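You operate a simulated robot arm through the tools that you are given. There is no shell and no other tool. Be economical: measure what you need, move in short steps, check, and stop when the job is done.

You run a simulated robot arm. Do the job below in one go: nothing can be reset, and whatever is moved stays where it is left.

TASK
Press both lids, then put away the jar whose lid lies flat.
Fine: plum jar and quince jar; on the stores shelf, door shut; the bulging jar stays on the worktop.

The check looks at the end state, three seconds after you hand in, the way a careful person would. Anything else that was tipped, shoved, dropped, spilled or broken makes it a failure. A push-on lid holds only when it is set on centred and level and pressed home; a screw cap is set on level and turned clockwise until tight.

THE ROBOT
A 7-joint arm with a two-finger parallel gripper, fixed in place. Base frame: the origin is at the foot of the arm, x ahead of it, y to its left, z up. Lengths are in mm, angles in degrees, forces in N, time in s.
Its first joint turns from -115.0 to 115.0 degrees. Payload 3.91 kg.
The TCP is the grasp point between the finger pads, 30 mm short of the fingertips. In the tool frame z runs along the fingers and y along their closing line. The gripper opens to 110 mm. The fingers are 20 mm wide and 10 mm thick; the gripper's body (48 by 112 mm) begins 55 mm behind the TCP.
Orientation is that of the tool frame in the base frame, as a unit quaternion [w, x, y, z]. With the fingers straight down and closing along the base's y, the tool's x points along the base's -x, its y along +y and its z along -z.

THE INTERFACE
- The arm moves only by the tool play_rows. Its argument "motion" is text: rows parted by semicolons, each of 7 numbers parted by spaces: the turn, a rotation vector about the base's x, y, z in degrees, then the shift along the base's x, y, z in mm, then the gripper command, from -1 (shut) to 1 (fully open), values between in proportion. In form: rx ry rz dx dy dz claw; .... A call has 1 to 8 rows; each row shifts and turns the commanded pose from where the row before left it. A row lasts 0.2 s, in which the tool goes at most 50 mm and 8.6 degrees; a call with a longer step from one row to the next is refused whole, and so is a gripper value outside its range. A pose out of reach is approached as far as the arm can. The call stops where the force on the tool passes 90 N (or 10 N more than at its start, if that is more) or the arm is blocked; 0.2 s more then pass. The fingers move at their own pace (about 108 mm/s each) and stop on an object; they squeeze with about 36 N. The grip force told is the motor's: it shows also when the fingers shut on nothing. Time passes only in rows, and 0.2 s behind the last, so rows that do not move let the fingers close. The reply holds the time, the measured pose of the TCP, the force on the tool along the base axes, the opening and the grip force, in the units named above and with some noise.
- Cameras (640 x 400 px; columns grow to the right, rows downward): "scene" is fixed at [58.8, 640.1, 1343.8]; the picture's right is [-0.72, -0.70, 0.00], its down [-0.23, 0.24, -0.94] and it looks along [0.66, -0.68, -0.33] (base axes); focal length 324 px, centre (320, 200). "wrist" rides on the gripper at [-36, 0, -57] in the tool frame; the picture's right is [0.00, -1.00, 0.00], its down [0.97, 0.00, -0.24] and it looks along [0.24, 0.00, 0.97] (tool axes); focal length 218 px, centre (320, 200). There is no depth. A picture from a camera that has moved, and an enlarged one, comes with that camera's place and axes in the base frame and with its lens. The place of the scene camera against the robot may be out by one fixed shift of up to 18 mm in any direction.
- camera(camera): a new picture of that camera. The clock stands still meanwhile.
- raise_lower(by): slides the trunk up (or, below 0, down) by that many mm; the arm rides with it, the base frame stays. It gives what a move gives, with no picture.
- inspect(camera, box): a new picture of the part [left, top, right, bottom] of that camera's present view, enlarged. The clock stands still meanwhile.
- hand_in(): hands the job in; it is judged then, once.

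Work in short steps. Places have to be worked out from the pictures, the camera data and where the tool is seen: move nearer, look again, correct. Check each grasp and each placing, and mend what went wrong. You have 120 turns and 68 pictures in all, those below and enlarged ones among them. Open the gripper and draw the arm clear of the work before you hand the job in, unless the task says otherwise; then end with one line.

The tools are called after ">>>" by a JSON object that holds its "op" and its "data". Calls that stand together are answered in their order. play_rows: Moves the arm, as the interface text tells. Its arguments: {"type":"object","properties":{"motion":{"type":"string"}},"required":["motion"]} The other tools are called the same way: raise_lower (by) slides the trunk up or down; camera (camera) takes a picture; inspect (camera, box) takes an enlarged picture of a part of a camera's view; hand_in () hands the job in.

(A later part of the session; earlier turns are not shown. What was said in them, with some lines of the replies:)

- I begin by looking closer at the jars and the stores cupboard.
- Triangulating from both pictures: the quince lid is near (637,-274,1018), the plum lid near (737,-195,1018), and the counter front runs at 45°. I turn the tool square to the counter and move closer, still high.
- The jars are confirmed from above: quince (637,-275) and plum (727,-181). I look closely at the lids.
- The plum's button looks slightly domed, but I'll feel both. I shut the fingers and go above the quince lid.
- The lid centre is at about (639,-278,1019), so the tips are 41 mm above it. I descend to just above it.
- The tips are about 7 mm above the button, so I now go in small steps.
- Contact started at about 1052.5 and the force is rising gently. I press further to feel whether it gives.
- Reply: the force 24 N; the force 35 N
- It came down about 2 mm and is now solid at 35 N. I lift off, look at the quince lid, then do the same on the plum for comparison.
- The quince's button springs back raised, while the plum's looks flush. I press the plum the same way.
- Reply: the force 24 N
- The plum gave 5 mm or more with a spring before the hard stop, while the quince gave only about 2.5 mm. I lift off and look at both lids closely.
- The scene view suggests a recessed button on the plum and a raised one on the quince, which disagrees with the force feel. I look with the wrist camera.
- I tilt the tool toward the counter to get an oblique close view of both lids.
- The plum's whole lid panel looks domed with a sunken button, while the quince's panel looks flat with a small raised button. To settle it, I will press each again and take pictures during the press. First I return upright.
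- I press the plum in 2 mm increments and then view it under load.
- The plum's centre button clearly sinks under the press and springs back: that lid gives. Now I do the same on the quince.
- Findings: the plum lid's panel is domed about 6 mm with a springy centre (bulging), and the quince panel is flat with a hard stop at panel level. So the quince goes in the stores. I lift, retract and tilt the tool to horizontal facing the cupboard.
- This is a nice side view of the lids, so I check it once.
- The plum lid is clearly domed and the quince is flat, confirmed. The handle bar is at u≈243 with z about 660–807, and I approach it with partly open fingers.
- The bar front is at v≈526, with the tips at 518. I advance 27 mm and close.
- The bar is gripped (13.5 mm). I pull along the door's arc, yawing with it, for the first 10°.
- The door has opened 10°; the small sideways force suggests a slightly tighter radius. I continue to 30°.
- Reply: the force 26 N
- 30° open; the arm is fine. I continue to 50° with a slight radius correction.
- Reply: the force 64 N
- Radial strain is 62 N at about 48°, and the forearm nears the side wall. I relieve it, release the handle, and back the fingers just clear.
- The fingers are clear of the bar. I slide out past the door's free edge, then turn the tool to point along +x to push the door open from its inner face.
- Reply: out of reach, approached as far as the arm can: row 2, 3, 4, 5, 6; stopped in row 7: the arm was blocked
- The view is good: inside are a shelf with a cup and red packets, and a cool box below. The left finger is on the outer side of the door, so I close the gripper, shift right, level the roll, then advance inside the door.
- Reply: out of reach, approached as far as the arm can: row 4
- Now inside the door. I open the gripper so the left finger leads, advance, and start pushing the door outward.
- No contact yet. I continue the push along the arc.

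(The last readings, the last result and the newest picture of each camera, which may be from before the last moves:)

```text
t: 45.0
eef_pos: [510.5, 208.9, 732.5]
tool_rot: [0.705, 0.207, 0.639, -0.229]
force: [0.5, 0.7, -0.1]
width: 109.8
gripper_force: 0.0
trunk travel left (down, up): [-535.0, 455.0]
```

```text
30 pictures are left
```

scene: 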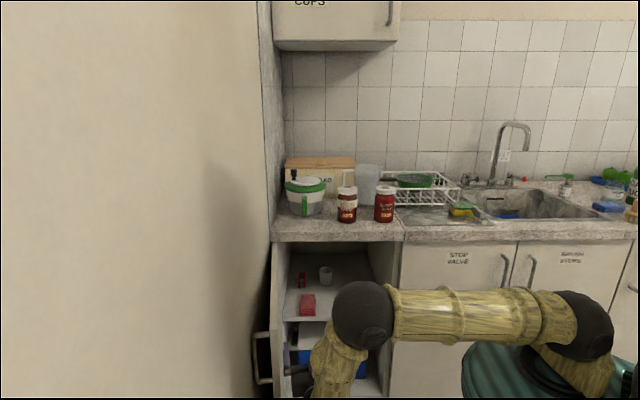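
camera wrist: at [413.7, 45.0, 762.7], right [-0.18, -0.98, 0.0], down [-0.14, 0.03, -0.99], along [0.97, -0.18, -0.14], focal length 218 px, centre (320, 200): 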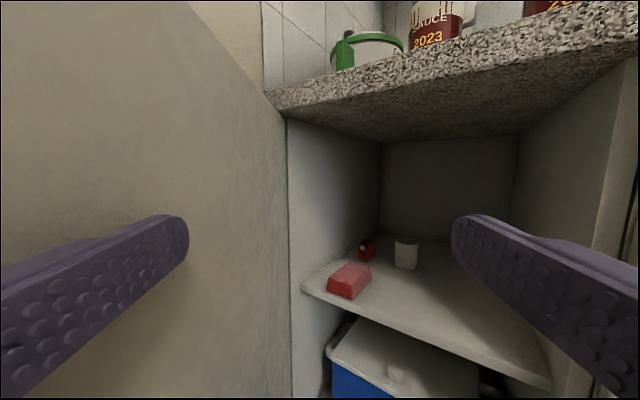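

The door is swung wide (about 85°). I look at the interior, then retreat.

>>> {"op": "inspect", "data": {"camera": "scene", "box": [256, 230, 416, 330]}}

>>> {"op": "play_rows", "data": {"motion": "0 0 0 -20 -30 0 1; 0 0 0 -15 -40 0 1; 0 0 -3 -10 -40 0 1; 0 0 -3 0 -40 0 1; 0 0 -3 0 -40 0 0.5; 0 0 -3 0 -40 0 0.5; 0 0 -2 0 -30 0 0.5"}}

>>> {"op": "camera", "data": {"camera": "wrist"}}

```text
4.00 times, centred on (336, 280) of scene
camera zoom: at [58.8, 640.1, 1343.8], right [-0.72, -0.7, 0.0], down [-0.23, 0.24, -0.94], along [0.66, -0.68, -0.33], focal length 1296 px, centre (256, -120)
```

zoom: 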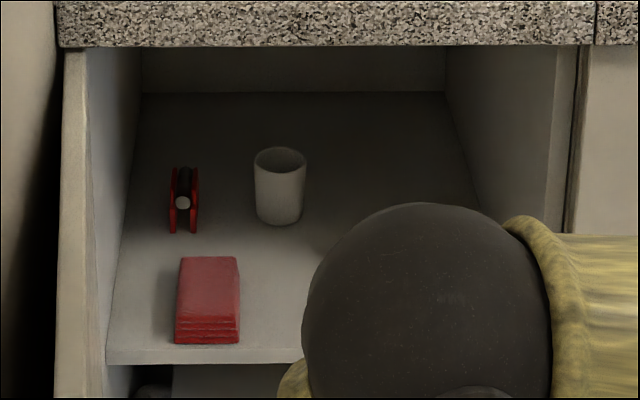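

```text
t: 46.6
eef_pos: [465.4, -53.4, 732.0]
tool_rot: [0.672, 0.283, 0.609, -0.312]
force: [0.3, 0.3, 0.7]
width: 82.6
gripper_force: 0.1
trunk travel left (down, up): [-535.0, 455.0]
```

```text
28 pictures are left
camera wrist: at [426.5, -6.5, 762.7], right [-0.76, -0.64, 0.0], down [-0.09, 0.11, -0.99], along [0.64, -0.76, -0.14], focal length 218 px, centre (320, 200)
```

wrist: 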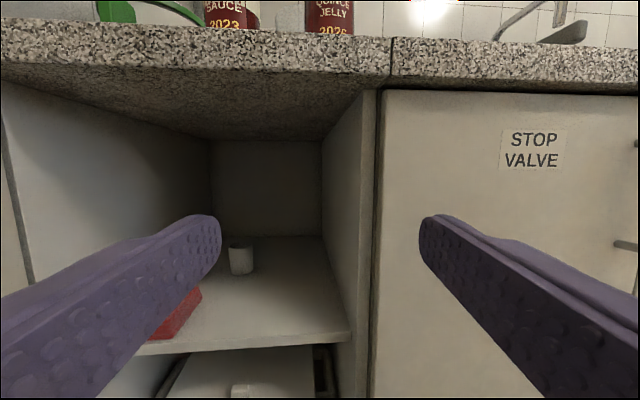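

The shelf top is at about z≈525, with free space on the right side (u 240–470). I raise the trunk, level the tool, open up and face the quince jar.

>>> {"op": "raise_lower", "data": {"by": 230}}

>>> {"op": "play_rows", "data": {"motion": "4.2 4.2 0 0 0 0 1; 0 0 5 0 0 0 1; 0 0 0 -12 -12 0 1; 0 0 0 -12 -12 0 1"}}

>>> {"op": "camera", "data": {"camera": "wrist"}}

```text
t: 49.0
eef_pos: [465.9, -52.1, 960.2]
tool_rot: [0.672, 0.283, 0.609, -0.312]
force: [-0.3, -0.7, 0.3]
width: 82.5
gripper_force: 0.1
trunk travel left (down, up): [-765.0, 225.0]
```

```text
t: 50.0
eef_pos: [442.7, -75.8, 962.3]
tool_rot: [0.651, 0.267, 0.657, -0.271]
force: [0.0, -0.9, -1.1]
width: 110.3
gripper_force: 0.0
trunk travel left (down, up): [-765.0, 225.0]
```

```text
27 pictures are left
camera wrist: at [401.6, -35.8, 998.7], right [-0.7, -0.71, 0.01], down [-0.18, 0.17, -0.97], along [0.69, -0.68, -0.24], focal length 218 px, centre (320, 200)
```

wrist: 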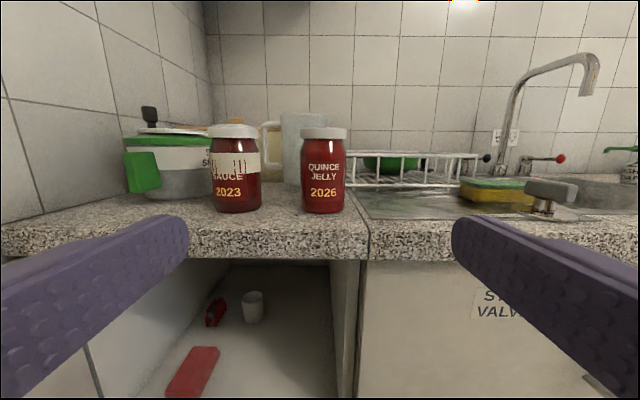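

Counter at z≈903 and quince at u≈255, v≈648. I approach in line.

>>> {"op": "play_rows", "data": {"motion": "0 0 0 32 -37 0 1; 0 0 0 34 -35 0 1; 0 0 0 34 -34 0 1; 0 0 0 34 -34 0 1; 0 0 0 0 0 -3 1"}}

>>> {"op": "camera", "data": {"camera": "wrist"}}

```text
t: 51.2
eef_pos: [574.9, -216.4, 958.9]
tool_rot: [0.651, 0.267, 0.657, -0.272]
force: [-0.5, -0.5, 0.5]
width: 109.8
gripper_force: 0.2
trunk travel left (down, up): [-765.0, 225.0]
```

```text
26 pictures are left
camera wrist: at [535.0, -176.8, 995.6], right [-0.7, -0.71, 0.01], down [-0.18, 0.17, -0.97], along [0.69, -0.68, -0.24], focal length 218 px, centre (320, 200)
```

wrist: 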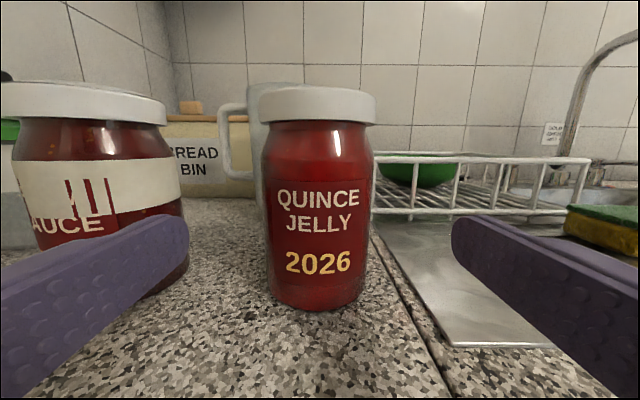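

The jar is centred. I advance 88 mm and close.

>>> {"op": "play_rows", "data": {"motion": "0 0 0 21 -21 0 1; 0 0 0 21 -21 0 1; 0 0 0 20 -20 0 1; 0 0 0 0 0 0 0; 0 0 0 0 0 0 -1; 0 0 0 0 0 0 -1; 0 0 0 0 0 0 -1"}}

>>> {"op": "camera", "data": {"camera": "wrist"}}

```text
t: 52.8
eef_pos: [636.8, -276.1, 958.4]
tool_rot: [0.65, 0.268, 0.657, -0.272]
force: [-9.2, 7.5, 0.6]
width: 69.3
gripper_force: 35.9
trunk travel left (down, up): [-765.0, 225.0]
```

```text
25 pictures are left
camera wrist: at [596.2, -236.7, 995.4], right [-0.7, -0.71, 0.01], down [-0.18, 0.17, -0.97], along [0.69, -0.68, -0.25], focal length 218 px, centre (320, 200)
```

wrist: 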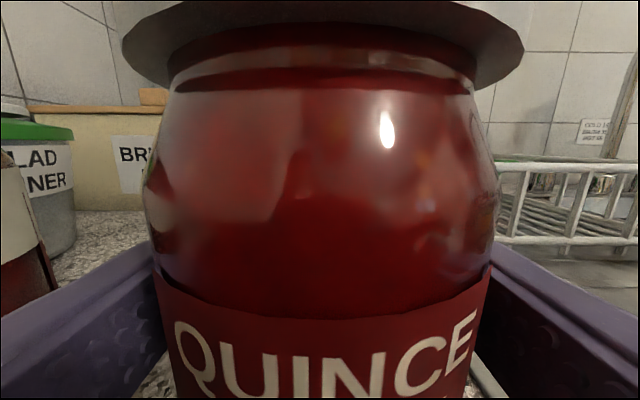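

Gripped at 69 mm with a modest axial force. I lift gently and check.

>>> {"op": "play_rows", "data": {"motion": "0 0 0 0 0 5 -1; 0 0 0 0 0 10 -1; 0 0 0 0 0 15 -1"}}

>>> {"op": "inspect", "data": {"camera": "scene", "box": [310, 150, 470, 250]}}

```text
t: 53.6
eef_pos: [637.6, -279.2, 990.9]
tool_rot: [0.652, 0.269, 0.654, -0.273]
force: [0.5, 0.1, -6.4]
width: 69.0
gripper_force: 35.7
trunk travel left (down, up): [-765.0, 225.0]
```

```text
4.00 times, centred on (390, 200) of scene
camera zoom: at [58.8, 640.1, 1343.8], right [-0.72, -0.7, 0.0], down [-0.23, 0.24, -0.94], along [0.66, -0.68, -0.33], focal length 1296 px, centre (40, 200)
```

zoom: 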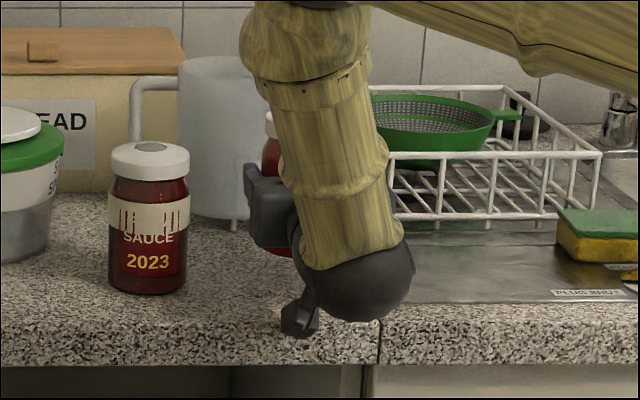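

The jar is lifted (6.4 N weight). I retreat from the counter and shift toward the cupboard's free part, then lower the trunk.

>>> {"op": "play_rows", "data": {"motion": "0 0 0 -20 20 10 -1; 0 0 0 -34 34 0 -1; 0 0 0 -34 34 0 -1; 0 0 0 -34 34 0 -1; 0 0 0 -34 34 0 -1; 0 0 0 -20 20 0 -1"}}

>>> {"op": "raise_lower", "data": {"by": -200}}

>>> {"op": "raise_lower", "data": {"by": -160}}

>>> {"op": "camera", "data": {"camera": "scene"}}

>>> {"op": "camera", "data": {"camera": "wrist"}}

```text
t: 55.0
eef_pos: [461.8, -101.5, 998.2]
tool_rot: [0.651, 0.267, 0.657, -0.272]
force: [-0.1, -0.9, -6.1]
width: 69.1
gripper_force: 35.8
trunk travel left (down, up): [-765.0, 225.0]
```

```text
t: 57.2
eef_pos: [461.8, -102.5, 798.0]
tool_rot: [0.651, 0.267, 0.657, -0.272]
force: [0.2, 0.7, -7.3]
width: 68.9
gripper_force: 36.1
trunk travel left (down, up): [-565.0, 425.0]
```

```text
t: 59.0
eef_pos: [462.7, -102.5, 638.1]
tool_rot: [0.65, 0.267, 0.657, -0.272]
force: [0.3, 0.1, -5.3]
width: 69.0
gripper_force: 36.3
trunk travel left (down, up): [-405.0, 585.0]
```

```text
23 pictures are left
```

scene: 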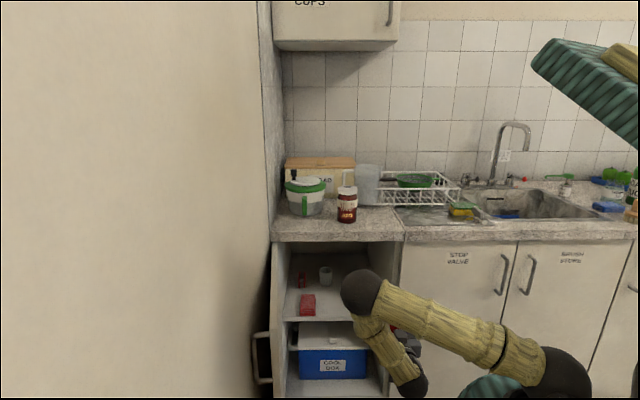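

```text
22 pictures are left
camera wrist: at [421.6, -62.5, 675.0], right [-0.7, -0.71, 0.01], down [-0.18, 0.17, -0.97], along [0.69, -0.68, -0.25], focal length 218 px, centre (320, 200)
```

wrist: 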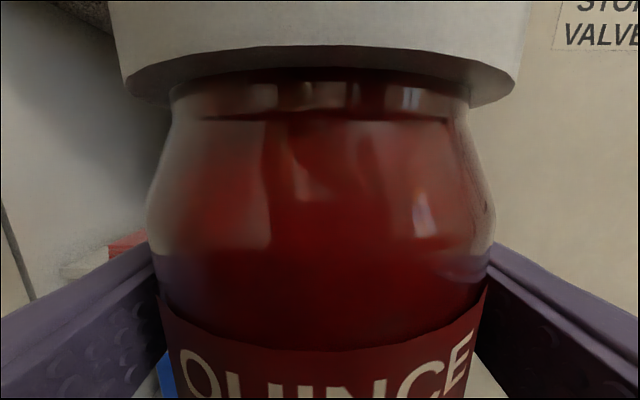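

The jar bottom is at about z≈583, well above the shelf. I shift left 90 mm, advance partway, and check.

>>> {"op": "play_rows", "data": {"motion": "0 0 0 32 32 0 -1; 0 0 0 32 32 0 -1; 0 0 0 33 -33 0 -1; 0 0 0 33 -33 0 -1"}}

>>> {"op": "camera", "data": {"camera": "scene"}}

```text
t: 60.0
eef_pos: [593.5, -101.3, 638.2]
tool_rot: [0.651, 0.267, 0.657, -0.271]
force: [0.7, 0.6, -5.8]
width: 68.7
gripper_force: 35.8
trunk travel left (down, up): [-405.0, 585.0]
```

```text
21 pictures are left
```

scene: 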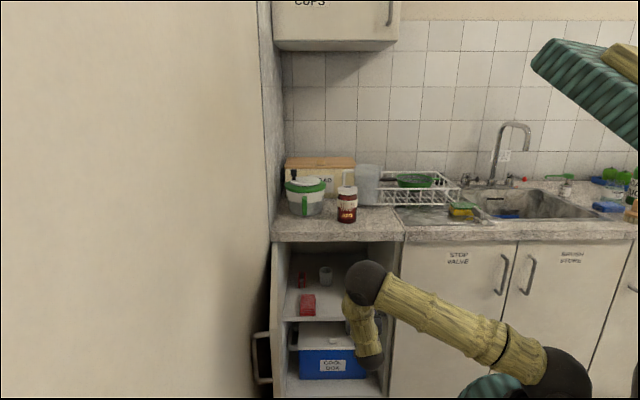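

All clear. I advance in to v≈645.

>>> {"op": "play_rows", "data": {"motion": "0 0 0 27 -27 0 -1; 0 0 0 27 -27 0 -1; 0 0 0 27 -27 0 -1; 0 0 0 28 -28 0 -1"}}

>>> {"op": "inspect", "data": {"camera": "scene", "box": [256, 220, 448, 340]}}

```text
t: 61.0
eef_pos: [700.6, -214.1, 637.9]
tool_rot: [0.65, 0.267, 0.657, -0.272]
force: [0.2, -0.6, -5.8]
width: 69.3
gripper_force: 36.0
trunk travel left (down, up): [-405.0, 585.0]
```

```text
3.33 times, centred on (352, 280) of scene
camera zoom: at [58.8, 640.1, 1343.8], right [-0.72, -0.7, 0.0], down [-0.23, 0.24, -0.94], along [0.66, -0.68, -0.33], focal length 1080 px, centre (213, -67)
```

zoom: 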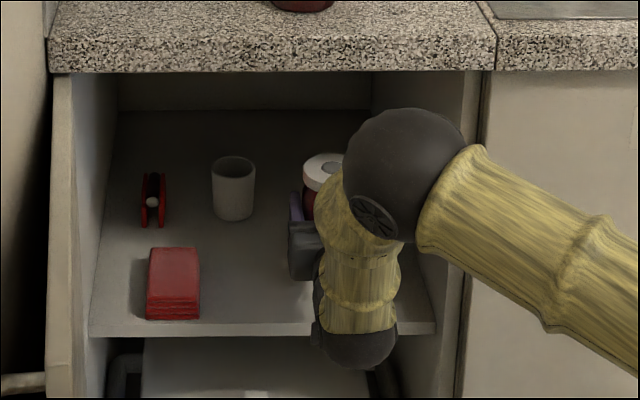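

Jar at u≈344, v≈647, inside and clear of the other things. I lower it toward the shelf.

>>> {"op": "play_rows", "data": {"motion": "0 0 0 0 0 -15 -1; 0 0 0 0 0 -15 -1; 0 0 0 0 0 -12 -1"}}

>>> {"op": "play_rows", "data": {"motion": "0 0 0 0 0 -4 -1; 0 0 0 0 0 -3 -1"}}

>>> {"op": "inspect", "data": {"camera": "scene", "box": [320, 240, 400, 290]}}

```text
t: 61.8
eef_pos: [699.4, -213.4, 596.3]
tool_rot: [0.651, 0.268, 0.657, -0.272]
force: [0.2, 0.9, -5.3]
width: 69.2
gripper_force: 36.0
trunk travel left (down, up): [-405.0, 585.0]
```

```text
t: 62.4
eef_pos: [701.3, -213.2, 587.8]
tool_rot: [0.65, 0.267, 0.657, -0.272]
force: [-0.1, -0.8, -5.1]
width: 68.9
gripper_force: 35.7
trunk travel left (down, up): [-405.0, 585.0]
```

```text
8.00 times, centred on (360, 265) of scene
camera zoom: at [58.8, 640.1, 1343.8], right [-0.72, -0.7, 0.0], down [-0.23, 0.24, -0.94], along [0.66, -0.68, -0.33], focal length 2591 px, centre (0, -320)
```

zoom: 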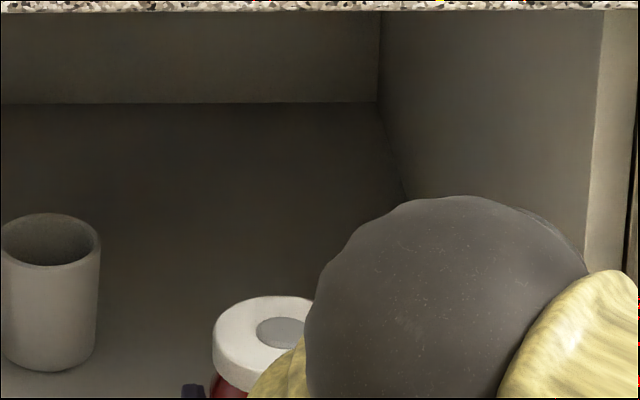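

Not touching yet (the full weight is still carried). I go down in 2–3 mm steps.

>>> {"op": "play_rows", "data": {"motion": "0 0 0 0 0 -3 -1; 0 0 0 0 0 -2 -1"}}

>>> {"op": "play_rows", "data": {"motion": "0 0 0 0 0 -3 -1"}}

>>> {"op": "play_rows", "data": {"motion": "0 0 0 0 0 -3 -1"}}

```text
t: 63.0
eef_pos: [701.4, -213.2, 583.9]
tool_rot: [0.651, 0.267, 0.657, -0.272]
force: [0.7, -0.1, -5.1]
width: 69.0
gripper_force: 36.4
trunk travel left (down, up): [-405.0, 585.0]
```

```text
t: 63.4
eef_pos: [700.9, -212.6, 581.0]
tool_rot: [0.651, 0.267, 0.657, -0.272]
force: [-0.4, -0.1, -6.4]
width: 69.1
gripper_force: 36.2
trunk travel left (down, up): [-405.0, 585.0]
```

```text
t: 63.8
eef_pos: [700.4, -214.9, 576.5]
tool_rot: [0.65, 0.267, 0.657, -0.272]
force: [-0.5, 0.0, -7.3]
width: 68.9
gripper_force: 36.2
trunk travel left (down, up): [-405.0, 585.0]
```

>>> {"op": "play_rows", "data": {"motion": "0 0 0 0 0 -2.5 -1"}}

>>> {"op": "play_rows", "data": {"motion": "0 0 0 0 0 -2.5 -1"}}

>>> {"op": "play_rows", "data": {"motion": "0 0 0 0 0 -2.5 -1"}}

```text
t: 64.2
eef_pos: [700.2, -213.0, 574.2]
tool_rot: [0.651, 0.268, 0.656, -0.272]
force: [0.0, 0.1, -5.0]
width: 68.9
gripper_force: 36.4
trunk travel left (down, up): [-405.0, 585.0]
```

```text
t: 64.6
eef_pos: [698.5, -215.4, 571.7]
tool_rot: [0.651, 0.268, 0.656, -0.272]
force: [-0.1, 0.3, -6.1]
width: 69.0
gripper_force: 36.5
trunk travel left (down, up): [-405.0, 585.0]
```

```text
t: 65.0
eef_pos: [700.5, -213.3, 570.0]
tool_rot: [0.651, 0.266, 0.657, -0.271]
force: [0.0, -0.6, -5.9]
width: 68.8
gripper_force: 35.7
trunk travel left (down, up): [-405.0, 585.0]
```

>>> {"op": "play_rows", "data": {"motion": "0 0 0 0 0 -2.5 -1"}}

>>> {"op": "play_rows", "data": {"motion": "0 0 0 0 0 -2.5 -1"}}

>>> {"op": "play_rows", "data": {"motion": "0 0 0 0 0 -2.5 -1"}}

>>> {"op": "camera", "data": {"camera": "wrist"}}

```text
t: 65.4
eef_pos: [699.2, -214.8, 566.1]
tool_rot: [0.651, 0.268, 0.656, -0.271]
force: [1.0, 0.0, -5.9]
width: 68.8
gripper_force: 35.9
trunk travel left (down, up): [-405.0, 585.0]
```

```text
t: 65.8
eef_pos: [699.8, -213.1, 565.1]
tool_rot: [0.651, 0.267, 0.657, -0.272]
force: [0.1, -0.2, -4.5]
width: 69.1
gripper_force: 35.8
trunk travel left (down, up): [-405.0, 585.0]
```

```text
t: 66.2
eef_pos: [701.4, -213.4, 565.3]
tool_rot: [0.652, 0.268, 0.655, -0.272]
force: [-2.8, 1.7, 5.5]
width: 68.8
gripper_force: 35.8
trunk travel left (down, up): [-405.0, 585.0]
```

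```text
18 pictures are left
camera wrist: at [660.5, -173.5, 601.8], right [-0.7, -0.71, 0.01], down [-0.18, 0.17, -0.97], along [0.69, -0.69, -0.24], focal length 218 px, centre (320, 200)
```

wrist: 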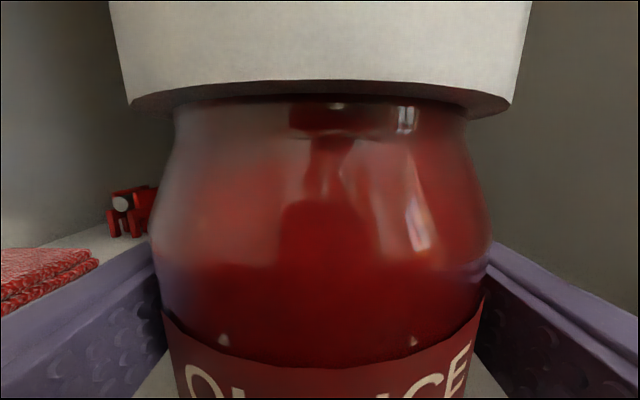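

The jar has landed on the shelf (contact at TCP z≈565). I release and back straight out.

>>> {"op": "play_rows", "data": {"motion": "0 0 0 0 0 1 0.4; 0 0 0 0 0 0 0.75; 0 0 0 0 0 0 0.75; 0 0 0 -15 15 0 0.75; 0 0 0 -25 25 0 0.75; 0 0 0 -30 30 0 0.75; 0 0 0 -33 33 0 0.75; 0 0 0 -33 33 0 0.75"}}

>>> {"op": "camera", "data": {"camera": "wrist"}}

```text
t: 68.0
eef_pos: [565.2, -77.1, 564.4]
tool_rot: [0.651, 0.267, 0.656, -0.271]
force: [0.3, 1.0, 0.5]
width: 96.4
gripper_force: 0.1
trunk travel left (down, up): [-405.0, 585.0]
```

```text
17 pictures are left
camera wrist: at [524.7, -37.0, 601.0], right [-0.7, -0.71, 0.01], down [-0.18, 0.17, -0.97], along [0.69, -0.69, -0.24], focal length 218 px, centre (320, 200)
```

wrist: 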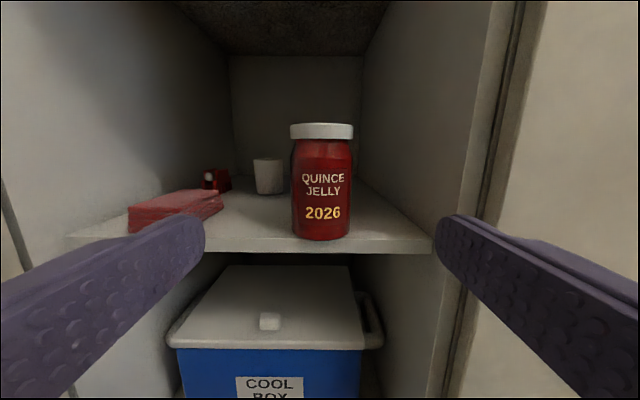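

>>> {"op": "inspect", "data": {"camera": "wrist", "box": [240, 190, 400, 290]}}

```text
4.00 times, centred on (320, 240) of wrist
camera zoom: at [524.7, -37.0, 601.0], right [-0.7, -0.71, 0.01], down [-0.18, 0.17, -0.97], along [0.69, -0.69, -0.24], focal length 873 px, centre (320, 40)
```

zoom: 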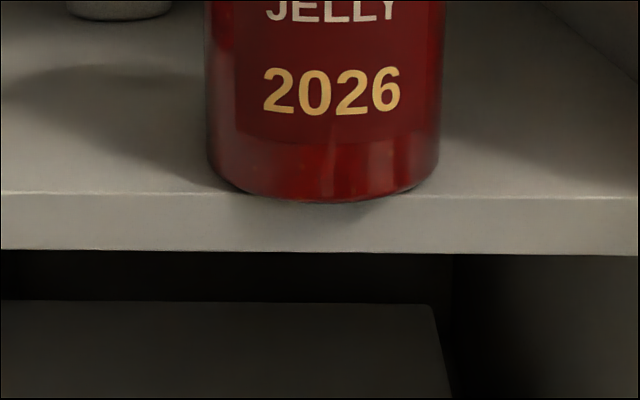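

The jar's base overhangs the shelf's front edge by a few mm, so I regrasp it and set it about 35 mm deeper.

>>> {"op": "play_rows", "data": {"motion": "0 0 0 33 -33 0 0.8; 0 0 0 33 -33 0 0.8; 0 0 0 30 -30 0 0.8; 0 0 0 25 -25 0 0.8; 0 0 0 13 -13 0 0.8; 0 0 0 0 0 0 0; 0 0 0 0 0 0 -1; 0 0 0 0 0 0 -1"}}

>>> {"op": "play_rows", "data": {"motion": "0 0 0 0 0 0 -1; 0 0 0 0 0 6 -1; 0 0 0 0 0 9 -1"}}

```text
t: 69.8
eef_pos: [698.9, -211.5, 563.0]
tool_rot: [0.651, 0.268, 0.656, -0.272]
force: [0.3, -1.2, -1.4]
width: 69.2
gripper_force: 35.5
trunk travel left (down, up): [-405.0, 585.0]
```

```text
t: 70.6
eef_pos: [697.7, -210.5, 579.3]
tool_rot: [0.651, 0.268, 0.656, -0.272]
force: [0.4, -0.4, -5.8]
width: 69.0
gripper_force: 36.2
trunk travel left (down, up): [-405.0, 585.0]
```

Lifted. I move 38 mm deeper and set it down gently.

>>> {"op": "play_rows", "data": {"motion": "0 0 0 9 -9 0 -1; 0 0 0 9 -9 0 -1; 0 0 0 9 -9 0 -1; 0 0 0 0 0 -6 -1; 0 0 0 0 0 -4 -1"}}

>>> {"op": "play_rows", "data": {"motion": "0 0 0 0 0 -2.5 -1"}}

>>> {"op": "play_rows", "data": {"motion": "0 0 0 0 0 -2 -1"}}

```text
t: 71.8
eef_pos: [726.1, -239.7, 568.8]
tool_rot: [0.651, 0.267, 0.657, -0.272]
force: [-0.7, 0.3, -6.4]
width: 69.1
gripper_force: 36.0
trunk travel left (down, up): [-405.0, 585.0]
```

```text
t: 72.2
eef_pos: [726.8, -238.0, 566.1]
tool_rot: [0.651, 0.268, 0.656, -0.272]
force: [-0.8, -0.2, -5.7]
width: 69.0
gripper_force: 35.4
trunk travel left (down, up): [-405.0, 585.0]
```

```text
t: 72.6
eef_pos: [726.5, -239.2, 566.0]
tool_rot: [0.652, 0.267, 0.656, -0.271]
force: [-0.3, 2.6, 0.5]
width: 69.1
gripper_force: 36.1
trunk travel left (down, up): [-405.0, 585.0]
```

It has landed again. I release and withdraw straight out.

>>> {"op": "play_rows", "data": {"motion": "0 0 0 0 0 0 0.4; 0 0 0 0 0 0 0.75; 0 0 0 0 0 0 0.75; 0 0 0 -15 15 0 0.75; 0 0 0 -25 25 0 0.75; 0 0 0 -32 32 0 0.75; 0 0 0 -34 34 0 0.75; 0 0 0 -34 34 0 0.75"}}

>>> {"op": "play_rows", "data": {"motion": "0 0 0 -33 33 0 0.75; 0 0 0 -33 33 0 0.75"}}

>>> {"op": "camera", "data": {"camera": "wrist"}}

>>> {"op": "camera", "data": {"camera": "scene"}}

```text
t: 74.4
eef_pos: [585.7, -100.1, 564.4]
tool_rot: [0.651, 0.268, 0.656, -0.272]
force: [-0.4, -0.2, 0.2]
width: 96.3
gripper_force: 0.0
trunk travel left (down, up): [-405.0, 585.0]
```

```text
t: 75.0
eef_pos: [521.0, -33.3, 562.9]
tool_rot: [0.65, 0.268, 0.656, -0.273]
force: [-0.1, 0.3, 0.0]
width: 96.1
gripper_force: 0.0
trunk travel left (down, up): [-405.0, 585.0]
```

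```text
15 pictures are left
camera wrist: at [480.3, 7.6, 601.1], right [-0.71, -0.71, 0.01], down [-0.18, 0.17, -0.97], along [0.69, -0.69, -0.24], focal length 218 px, centre (320, 200)
```

wrist: 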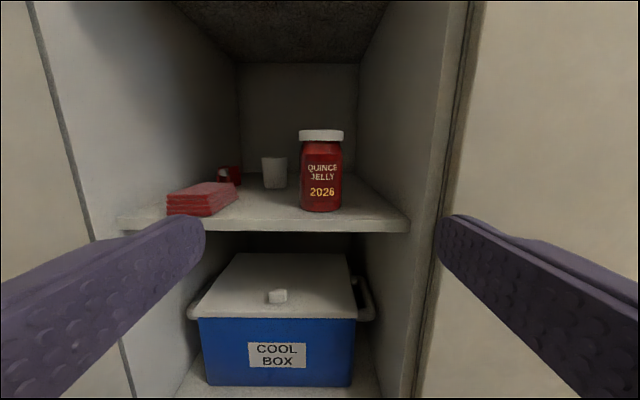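

```text
14 pictures are left
```

scene: 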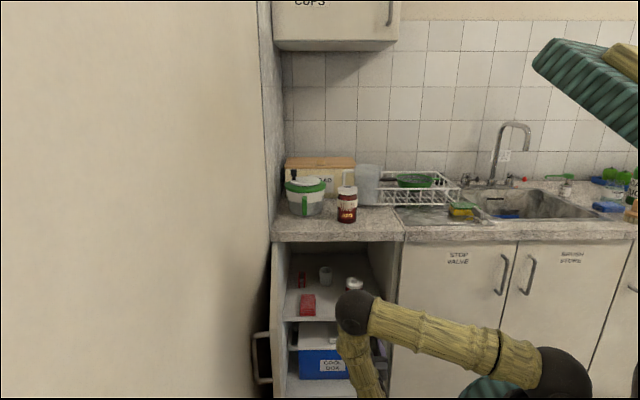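

The quince now stands fully on the shelf. Next is the door: I look at its free edge and the gap to the side wall.

>>> {"op": "inspect", "data": {"camera": "scene", "box": [226, 310, 322, 370]}}

```text
6.67 times, centred on (274, 340) of scene
camera zoom: at [58.8, 640.1, 1343.8], right [-0.72, -0.7, 0.0], down [-0.23, 0.24, -0.94], along [0.66, -0.68, -0.33], focal length 2159 px, centre (627, -733)
```

zoom: 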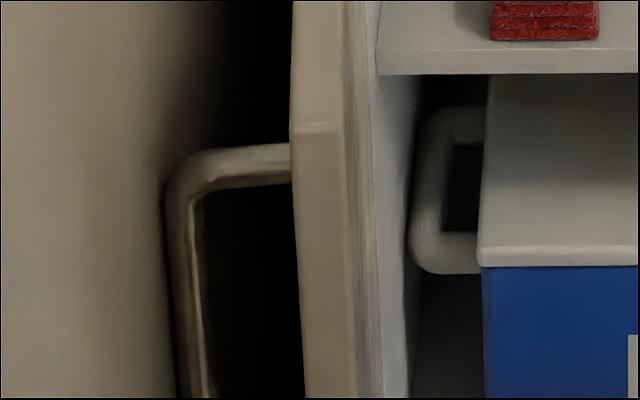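

The door's free edge is at about u≈592, v≈149, with a ~48 mm gap to the wall. I'll straddle the door edge below the handle (z≈625) with the tool pointing +x and draw it closed with the left finger.

>>> {"op": "play_rows", "data": {"motion": "0 0 6.43 -17.3 43.3 8.9 1; 0 0 6.43 -17.3 43.3 8.9 1; 0 0 6.43 -17.3 43.3 8.9 1; 0 0 6.43 -17.3 43.3 8.9 1; 0 0 6.43 -17.3 43.3 8.9 1; 0 0 6.43 -17.3 43.3 8.9 1; 0 0 6.43 -17.3 43.3 8.9 1"}}

>>> {"op": "camera", "data": {"camera": "wrist"}}

```text
t: 76.6
eef_pos: [397.6, 270.8, 626.1]
tool_rot: [0.705, -0.006, 0.709, -0.001]
force: [0.4, -0.1, 0.3]
width: 109.8
gripper_force: 0.1
trunk travel left (down, up): [-405.0, 585.0]
```

```text
12 pictures are left
camera wrist: at [340.8, 271.6, 663.9], right [0.01, -1.0, 0.01], down [-0.24, -0.01, -0.97], along [0.97, 0.0, -0.24], focal length 218 px, centre (320, 200)
```

wrist: 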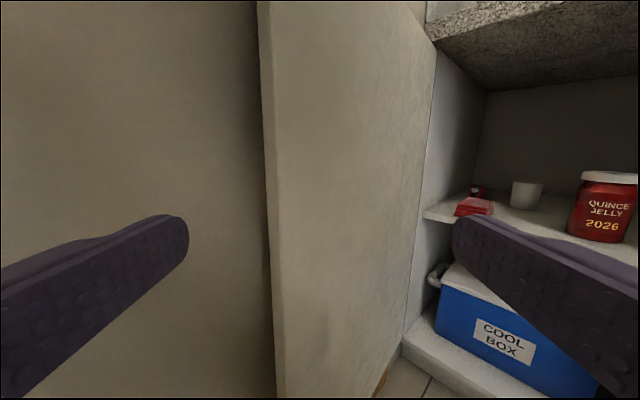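

The edge corner is at y≈315, and the left finger's inner face is at about y≈326: it clears. I advance slowly alongside.

>>> {"op": "play_rows", "data": {"motion": "0 0 0 30 0.5 0 1; 0 0 0 30 0.5 0 1; 0 0 0 25 0.5 0 1; 0 0 0 20 0.5 0 1"}}

>>> {"op": "camera", "data": {"camera": "wrist"}}

```text
t: 77.6
eef_pos: [502.5, 272.5, 626.1]
tool_rot: [0.705, -0.004, 0.709, -0.003]
force: [-0.7, 0.5, 0.4]
width: 110.3
gripper_force: 0.1
trunk travel left (down, up): [-405.0, 585.0]
```

```text
11 pictures are left
camera wrist: at [446.1, 272.6, 664.1], right [0.0, -1.0, 0.01], down [-0.24, -0.01, -0.97], along [0.97, 0.0, -0.24], focal length 218 px, centre (320, 200)
```

wrist: 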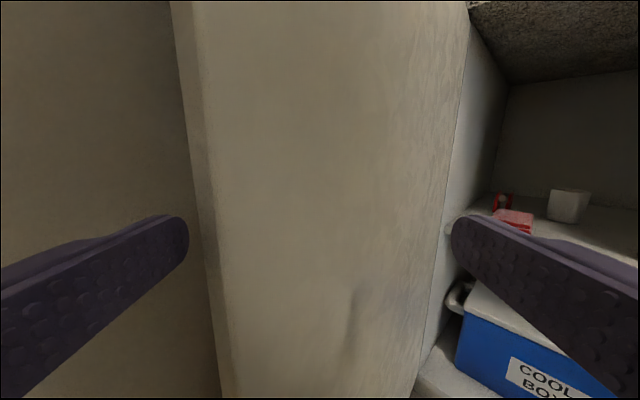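

The geometry matches (corner x≈525). I advance 18 mm and sweep the door inward along its arc with the left finger.

>>> {"op": "play_rows", "data": {"motion": "0 0 0 17 0 0 1; 0 0 0 0 -14 0 1; 0 0 0 -13 -21 0 1; 0 0 0 -13 -21 0 1; 0 0 0 -13 -21 0 1; 0 0 0 -12 -21 0 1; 0 0 0 -11 -27 0 1; 0 0 0 -11 -27 0 1"}}

>>> {"op": "camera", "data": {"camera": "scene"}}

```text
t: 79.4
eef_pos: [447.0, 120.0, 626.2]
tool_rot: [0.705, -0.004, 0.709, -0.002]
force: [0.8, 0.6, 0.7]
width: 110.0
gripper_force: 0.1
trunk travel left (down, up): [-405.0, 585.0]
```

```text
10 pictures are left
```

scene: 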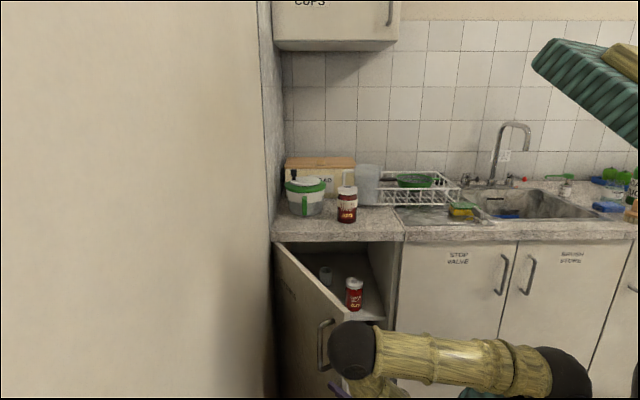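

The door is at about 60°. I back the fingers off the edge, swing around to the outer side with closed fingers, and will push it shut.

>>> {"op": "play_rows", "data": {"motion": "0 0 0 -17 3 0 1; 0 0 0 -17 3 0 1; 0 0 0 -14 3 0 1; 0 0 0 0 25 0 1; 0 0 0 0 30 0 1; 0 0 0 0 40 0 0; 0 0 -8.5 0 10 0 -1; 0 0 -8.5 5 0 0 -1"}}

>>> {"op": "play_rows", "data": {"motion": "0 0 -8.5 10 0 0 -1; 0 0 -8.5 15 0 0 -1; 0 0 -8.5 15 0 0 -1; 0 0 -8.5 15 0 0 -1; 0 0 -8.5 20 0 0 -1"}}

>>> {"op": "camera", "data": {"camera": "wrist"}}

```text
t: 81.2
eef_pos: [412.5, 242.0, 616.3]
tool_rot: [0.697, 0.102, 0.701, -0.107]
force: [0.1, -0.2, -0.2]
width: 0.0
gripper_force: 36.0
out of reach, approached as far as the arm can: row 2, 3
trunk travel left (down, up): [-405.0, 585.0]
```

```text
t: 82.4
eef_pos: [486.6, 241.0, 616.5]
tool_rot: [0.611, 0.347, 0.618, -0.352]
force: [0.6, 0.5, -1.2]
width: 0.0
gripper_force: 36.0
trunk travel left (down, up): [-405.0, 585.0]
```

```text
9 pictures are left
camera wrist: at [458.4, 290.3, 652.8], right [-0.86, -0.51, 0.01], down [-0.13, 0.21, -0.97], along [0.49, -0.84, -0.25], focal length 218 px, centre (320, 200)
```

wrist: 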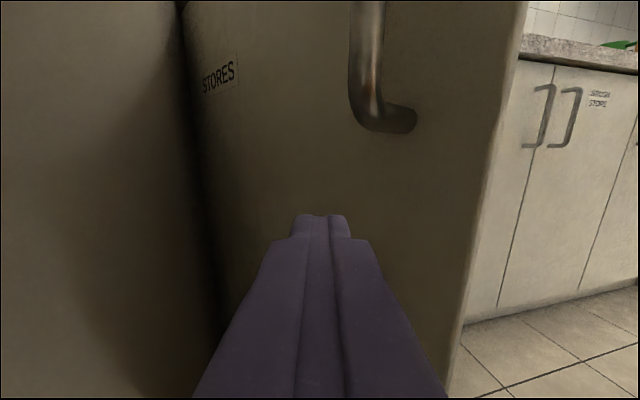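

I'm well placed on the outer face, below the handle. I push the door along its arc.

>>> {"op": "play_rows", "data": {"motion": "0 0 0 -5.3 -26.5 0 -1; 0 0 0 -5.3 -26.5 0 -1; 0 0 0 -5 -26 0 -1; 0 0 0 -5 -26 0 -1; 0 0 0 -5 -26 0 -1; 0 0 1.3 -0.7 -22.3 0 -1; 0 0 1.3 -0.7 -22.3 0 -1; 0 0 1.4 -0.7 -22.3 0 -1"}}

>>> {"op": "camera", "data": {"camera": "wrist"}}

```text
t: 84.2
eef_pos: [459.5, 42.6, 615.2]
tool_rot: [0.623, 0.327, 0.629, -0.33]
force: [-0.7, -0.3, -1.0]
width: 0.0
gripper_force: 36.5
trunk travel left (down, up): [-405.0, 585.0]
```

```text
8 pictures are left
camera wrist: at [427.0, 89.9, 653.2], right [-0.82, -0.57, 0.01], down [-0.15, 0.2, -0.97], along [0.55, -0.8, -0.25], focal length 218 px, centre (320, 200)
```

wrist: 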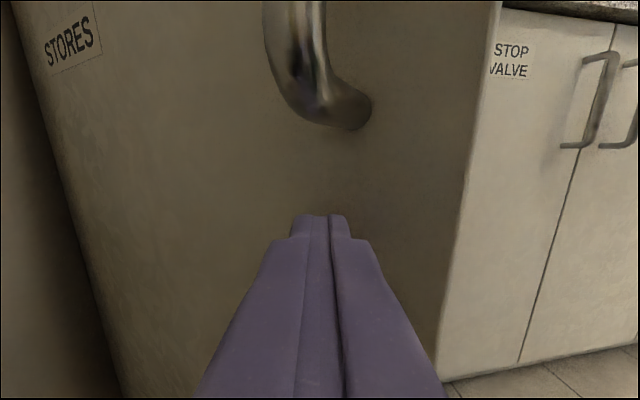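

The door is following smoothly. I continue to about 10° from shut.

>>> {"op": "play_rows", "data": {"motion": "0 0 1 3.5 -22 0 -1; 0 0 1 3.5 -22 0 -1; 0 0 1 3.5 -22 0 -1; 0 0 1.5 10.7 -31.7 0 -1; 0 0 1.5 10.7 -31.7 0 -1; 0 0 1 10.7 -19.4 0 -1; 0 0 1 10.7 -19.4 0 -1; 0 0 1 10.7 -19.4 0 -1"}}

>>> {"op": "camera", "data": {"camera": "wrist"}}

```text
t: 86.0
eef_pos: [522.6, -144.0, 615.8]
tool_rot: [0.647, 0.275, 0.653, -0.28]
force: [-0.6, 0.4, 0.3]
width: 0.0
gripper_force: 36.6
trunk travel left (down, up): [-405.0, 585.0]
```

```text
7 pictures are left
camera wrist: at [484.1, -102.9, 653.2], right [-0.72, -0.69, 0.01], down [-0.18, 0.17, -0.97], along [0.67, -0.7, -0.25], focal length 218 px, centre (320, 200)
```

wrist: 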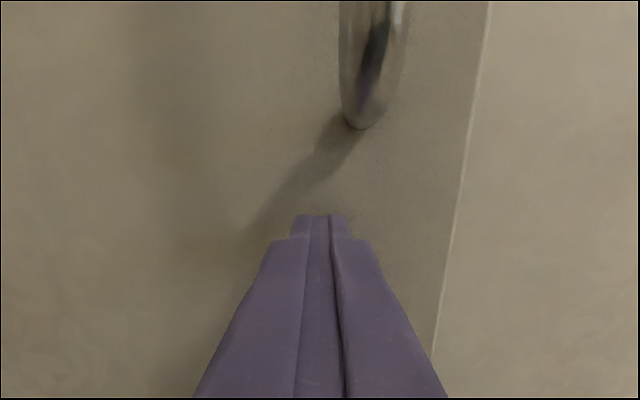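

Nearly shut. I push the last stretch gently.

>>> {"op": "play_rows", "data": {"motion": "0 0 1 7 -9 0 -1; 0 0 1 7 -9 0 -1; 0 0 1 7 -9 0 -1; 0 0 0 7 -8.5 0 -1; 0 0 0 6 -7 0 -1; 0 0 0 4 -5 0 -1"}}

```text
t: 87.4
eef_pos: [562.0, -191.9, 615.5]
tool_rot: [0.654, 0.259, 0.66, -0.264]
force: [-0.1, 0.0, -0.1]
width: 0.0
gripper_force: 36.0
trunk travel left (down, up): [-405.0, 585.0]
```

>>> {"op": "play_rows", "data": {"motion": "0 0 0 2.5 -2.5 0 -1; 0 0 0 2.5 -2.5 0 -1"}}

>>> {"op": "play_rows", "data": {"motion": "0 0 0 2.5 -2.5 0 -1"}}

>>> {"op": "play_rows", "data": {"motion": "0 0 0 2 -2 0 -1"}}

>>> {"op": "camera", "data": {"camera": "wrist"}}

```text
t: 88.0
eef_pos: [566.2, -196.3, 615.5]
tool_rot: [0.655, 0.259, 0.66, -0.263]
force: [0.2, -0.1, -0.9]
width: 0.0
gripper_force: 36.0
trunk travel left (down, up): [-405.0, 585.0]
```

```text
t: 88.4
eef_pos: [567.0, -196.2, 616.4]
tool_rot: [0.655, 0.258, 0.66, -0.262]
force: [-27.8, 23.6, 2.4]
width: 0.0
gripper_force: 36.1
trunk travel left (down, up): [-405.0, 585.0]
```

```text
t: 88.8
eef_pos: [566.8, -195.3, 616.7]
tool_rot: [0.653, 0.259, 0.661, -0.263]
force: [-59.0, 55.3, 1.3]
width: 0.1
gripper_force: 35.8
trunk travel left (down, up): [-405.0, 585.0]
```

```text
6 pictures are left
camera wrist: at [526.1, -157.7, 653.7], right [-0.68, -0.73, 0.01], down [-0.19, 0.16, -0.97], along [0.7, -0.67, -0.25], focal length 218 px, centre (320, 200)
```

wrist: 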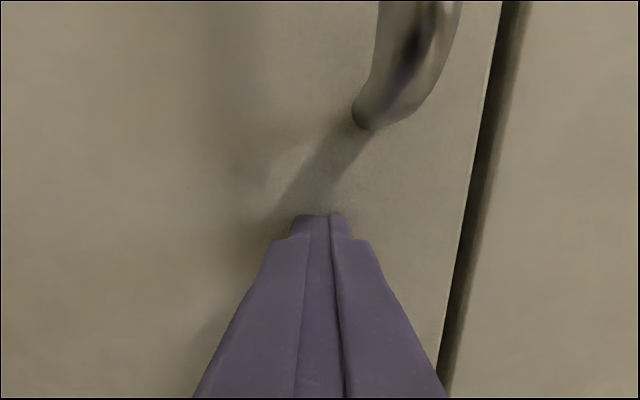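

The door is against its stop (80 N, fully shut). I back straight away, open the gripper and check.

>>> {"op": "play_rows", "data": {"motion": "0 0 0 -5 5 0 -1; 0 0 0 -20 20 0 -1; 0 0 0 -33 33 0 -1; 0 0 0 -33 33 0 0; 0 0 0 -25 20 0 1; 0 0 0 0 0 0 1"}}

>>> {"op": "camera", "data": {"camera": "scene"}}

>>> {"op": "camera", "data": {"camera": "wrist"}}

```text
t: 90.2
eef_pos: [454.6, -89.8, 615.8]
tool_rot: [0.654, 0.258, 0.66, -0.263]
force: [-0.7, 0.4, 0.7]
width: 109.8
gripper_force: 0.0
trunk travel left (down, up): [-405.0, 585.0]
```

```text
5 pictures are left
```

scene: 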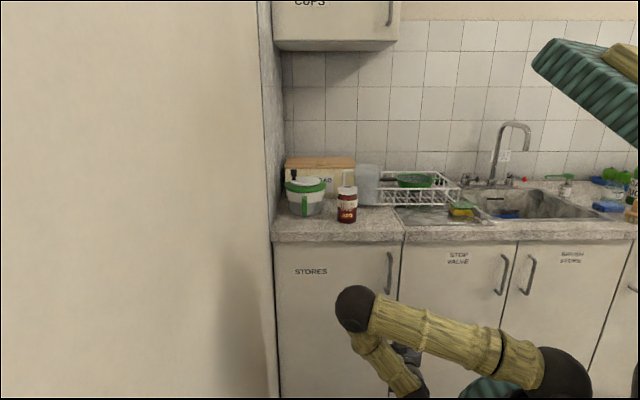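

```text
4 pictures are left
camera wrist: at [413.3, -50.9, 653.7], right [-0.69, -0.73, 0.01], down [-0.18, 0.16, -0.97], along [0.7, -0.67, -0.24], focal length 218 px, centre (320, 200)
```

wrist: 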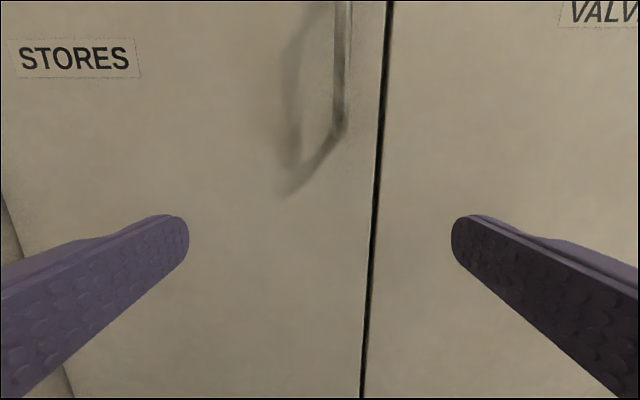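

The door is flush and shut, the bulging plum jar is still on the worktop, the quince is on the shelf, and the gripper is open and clear. I hand in.

>>> {"op": "hand_in", "data": {}}

```text
The job is handed in.
```

I pressed both lids. The quince jar's lid lies flat, so it now stands on the stores shelf with the door shut; the plum jar's lid bulges, so it stays on the worktop.
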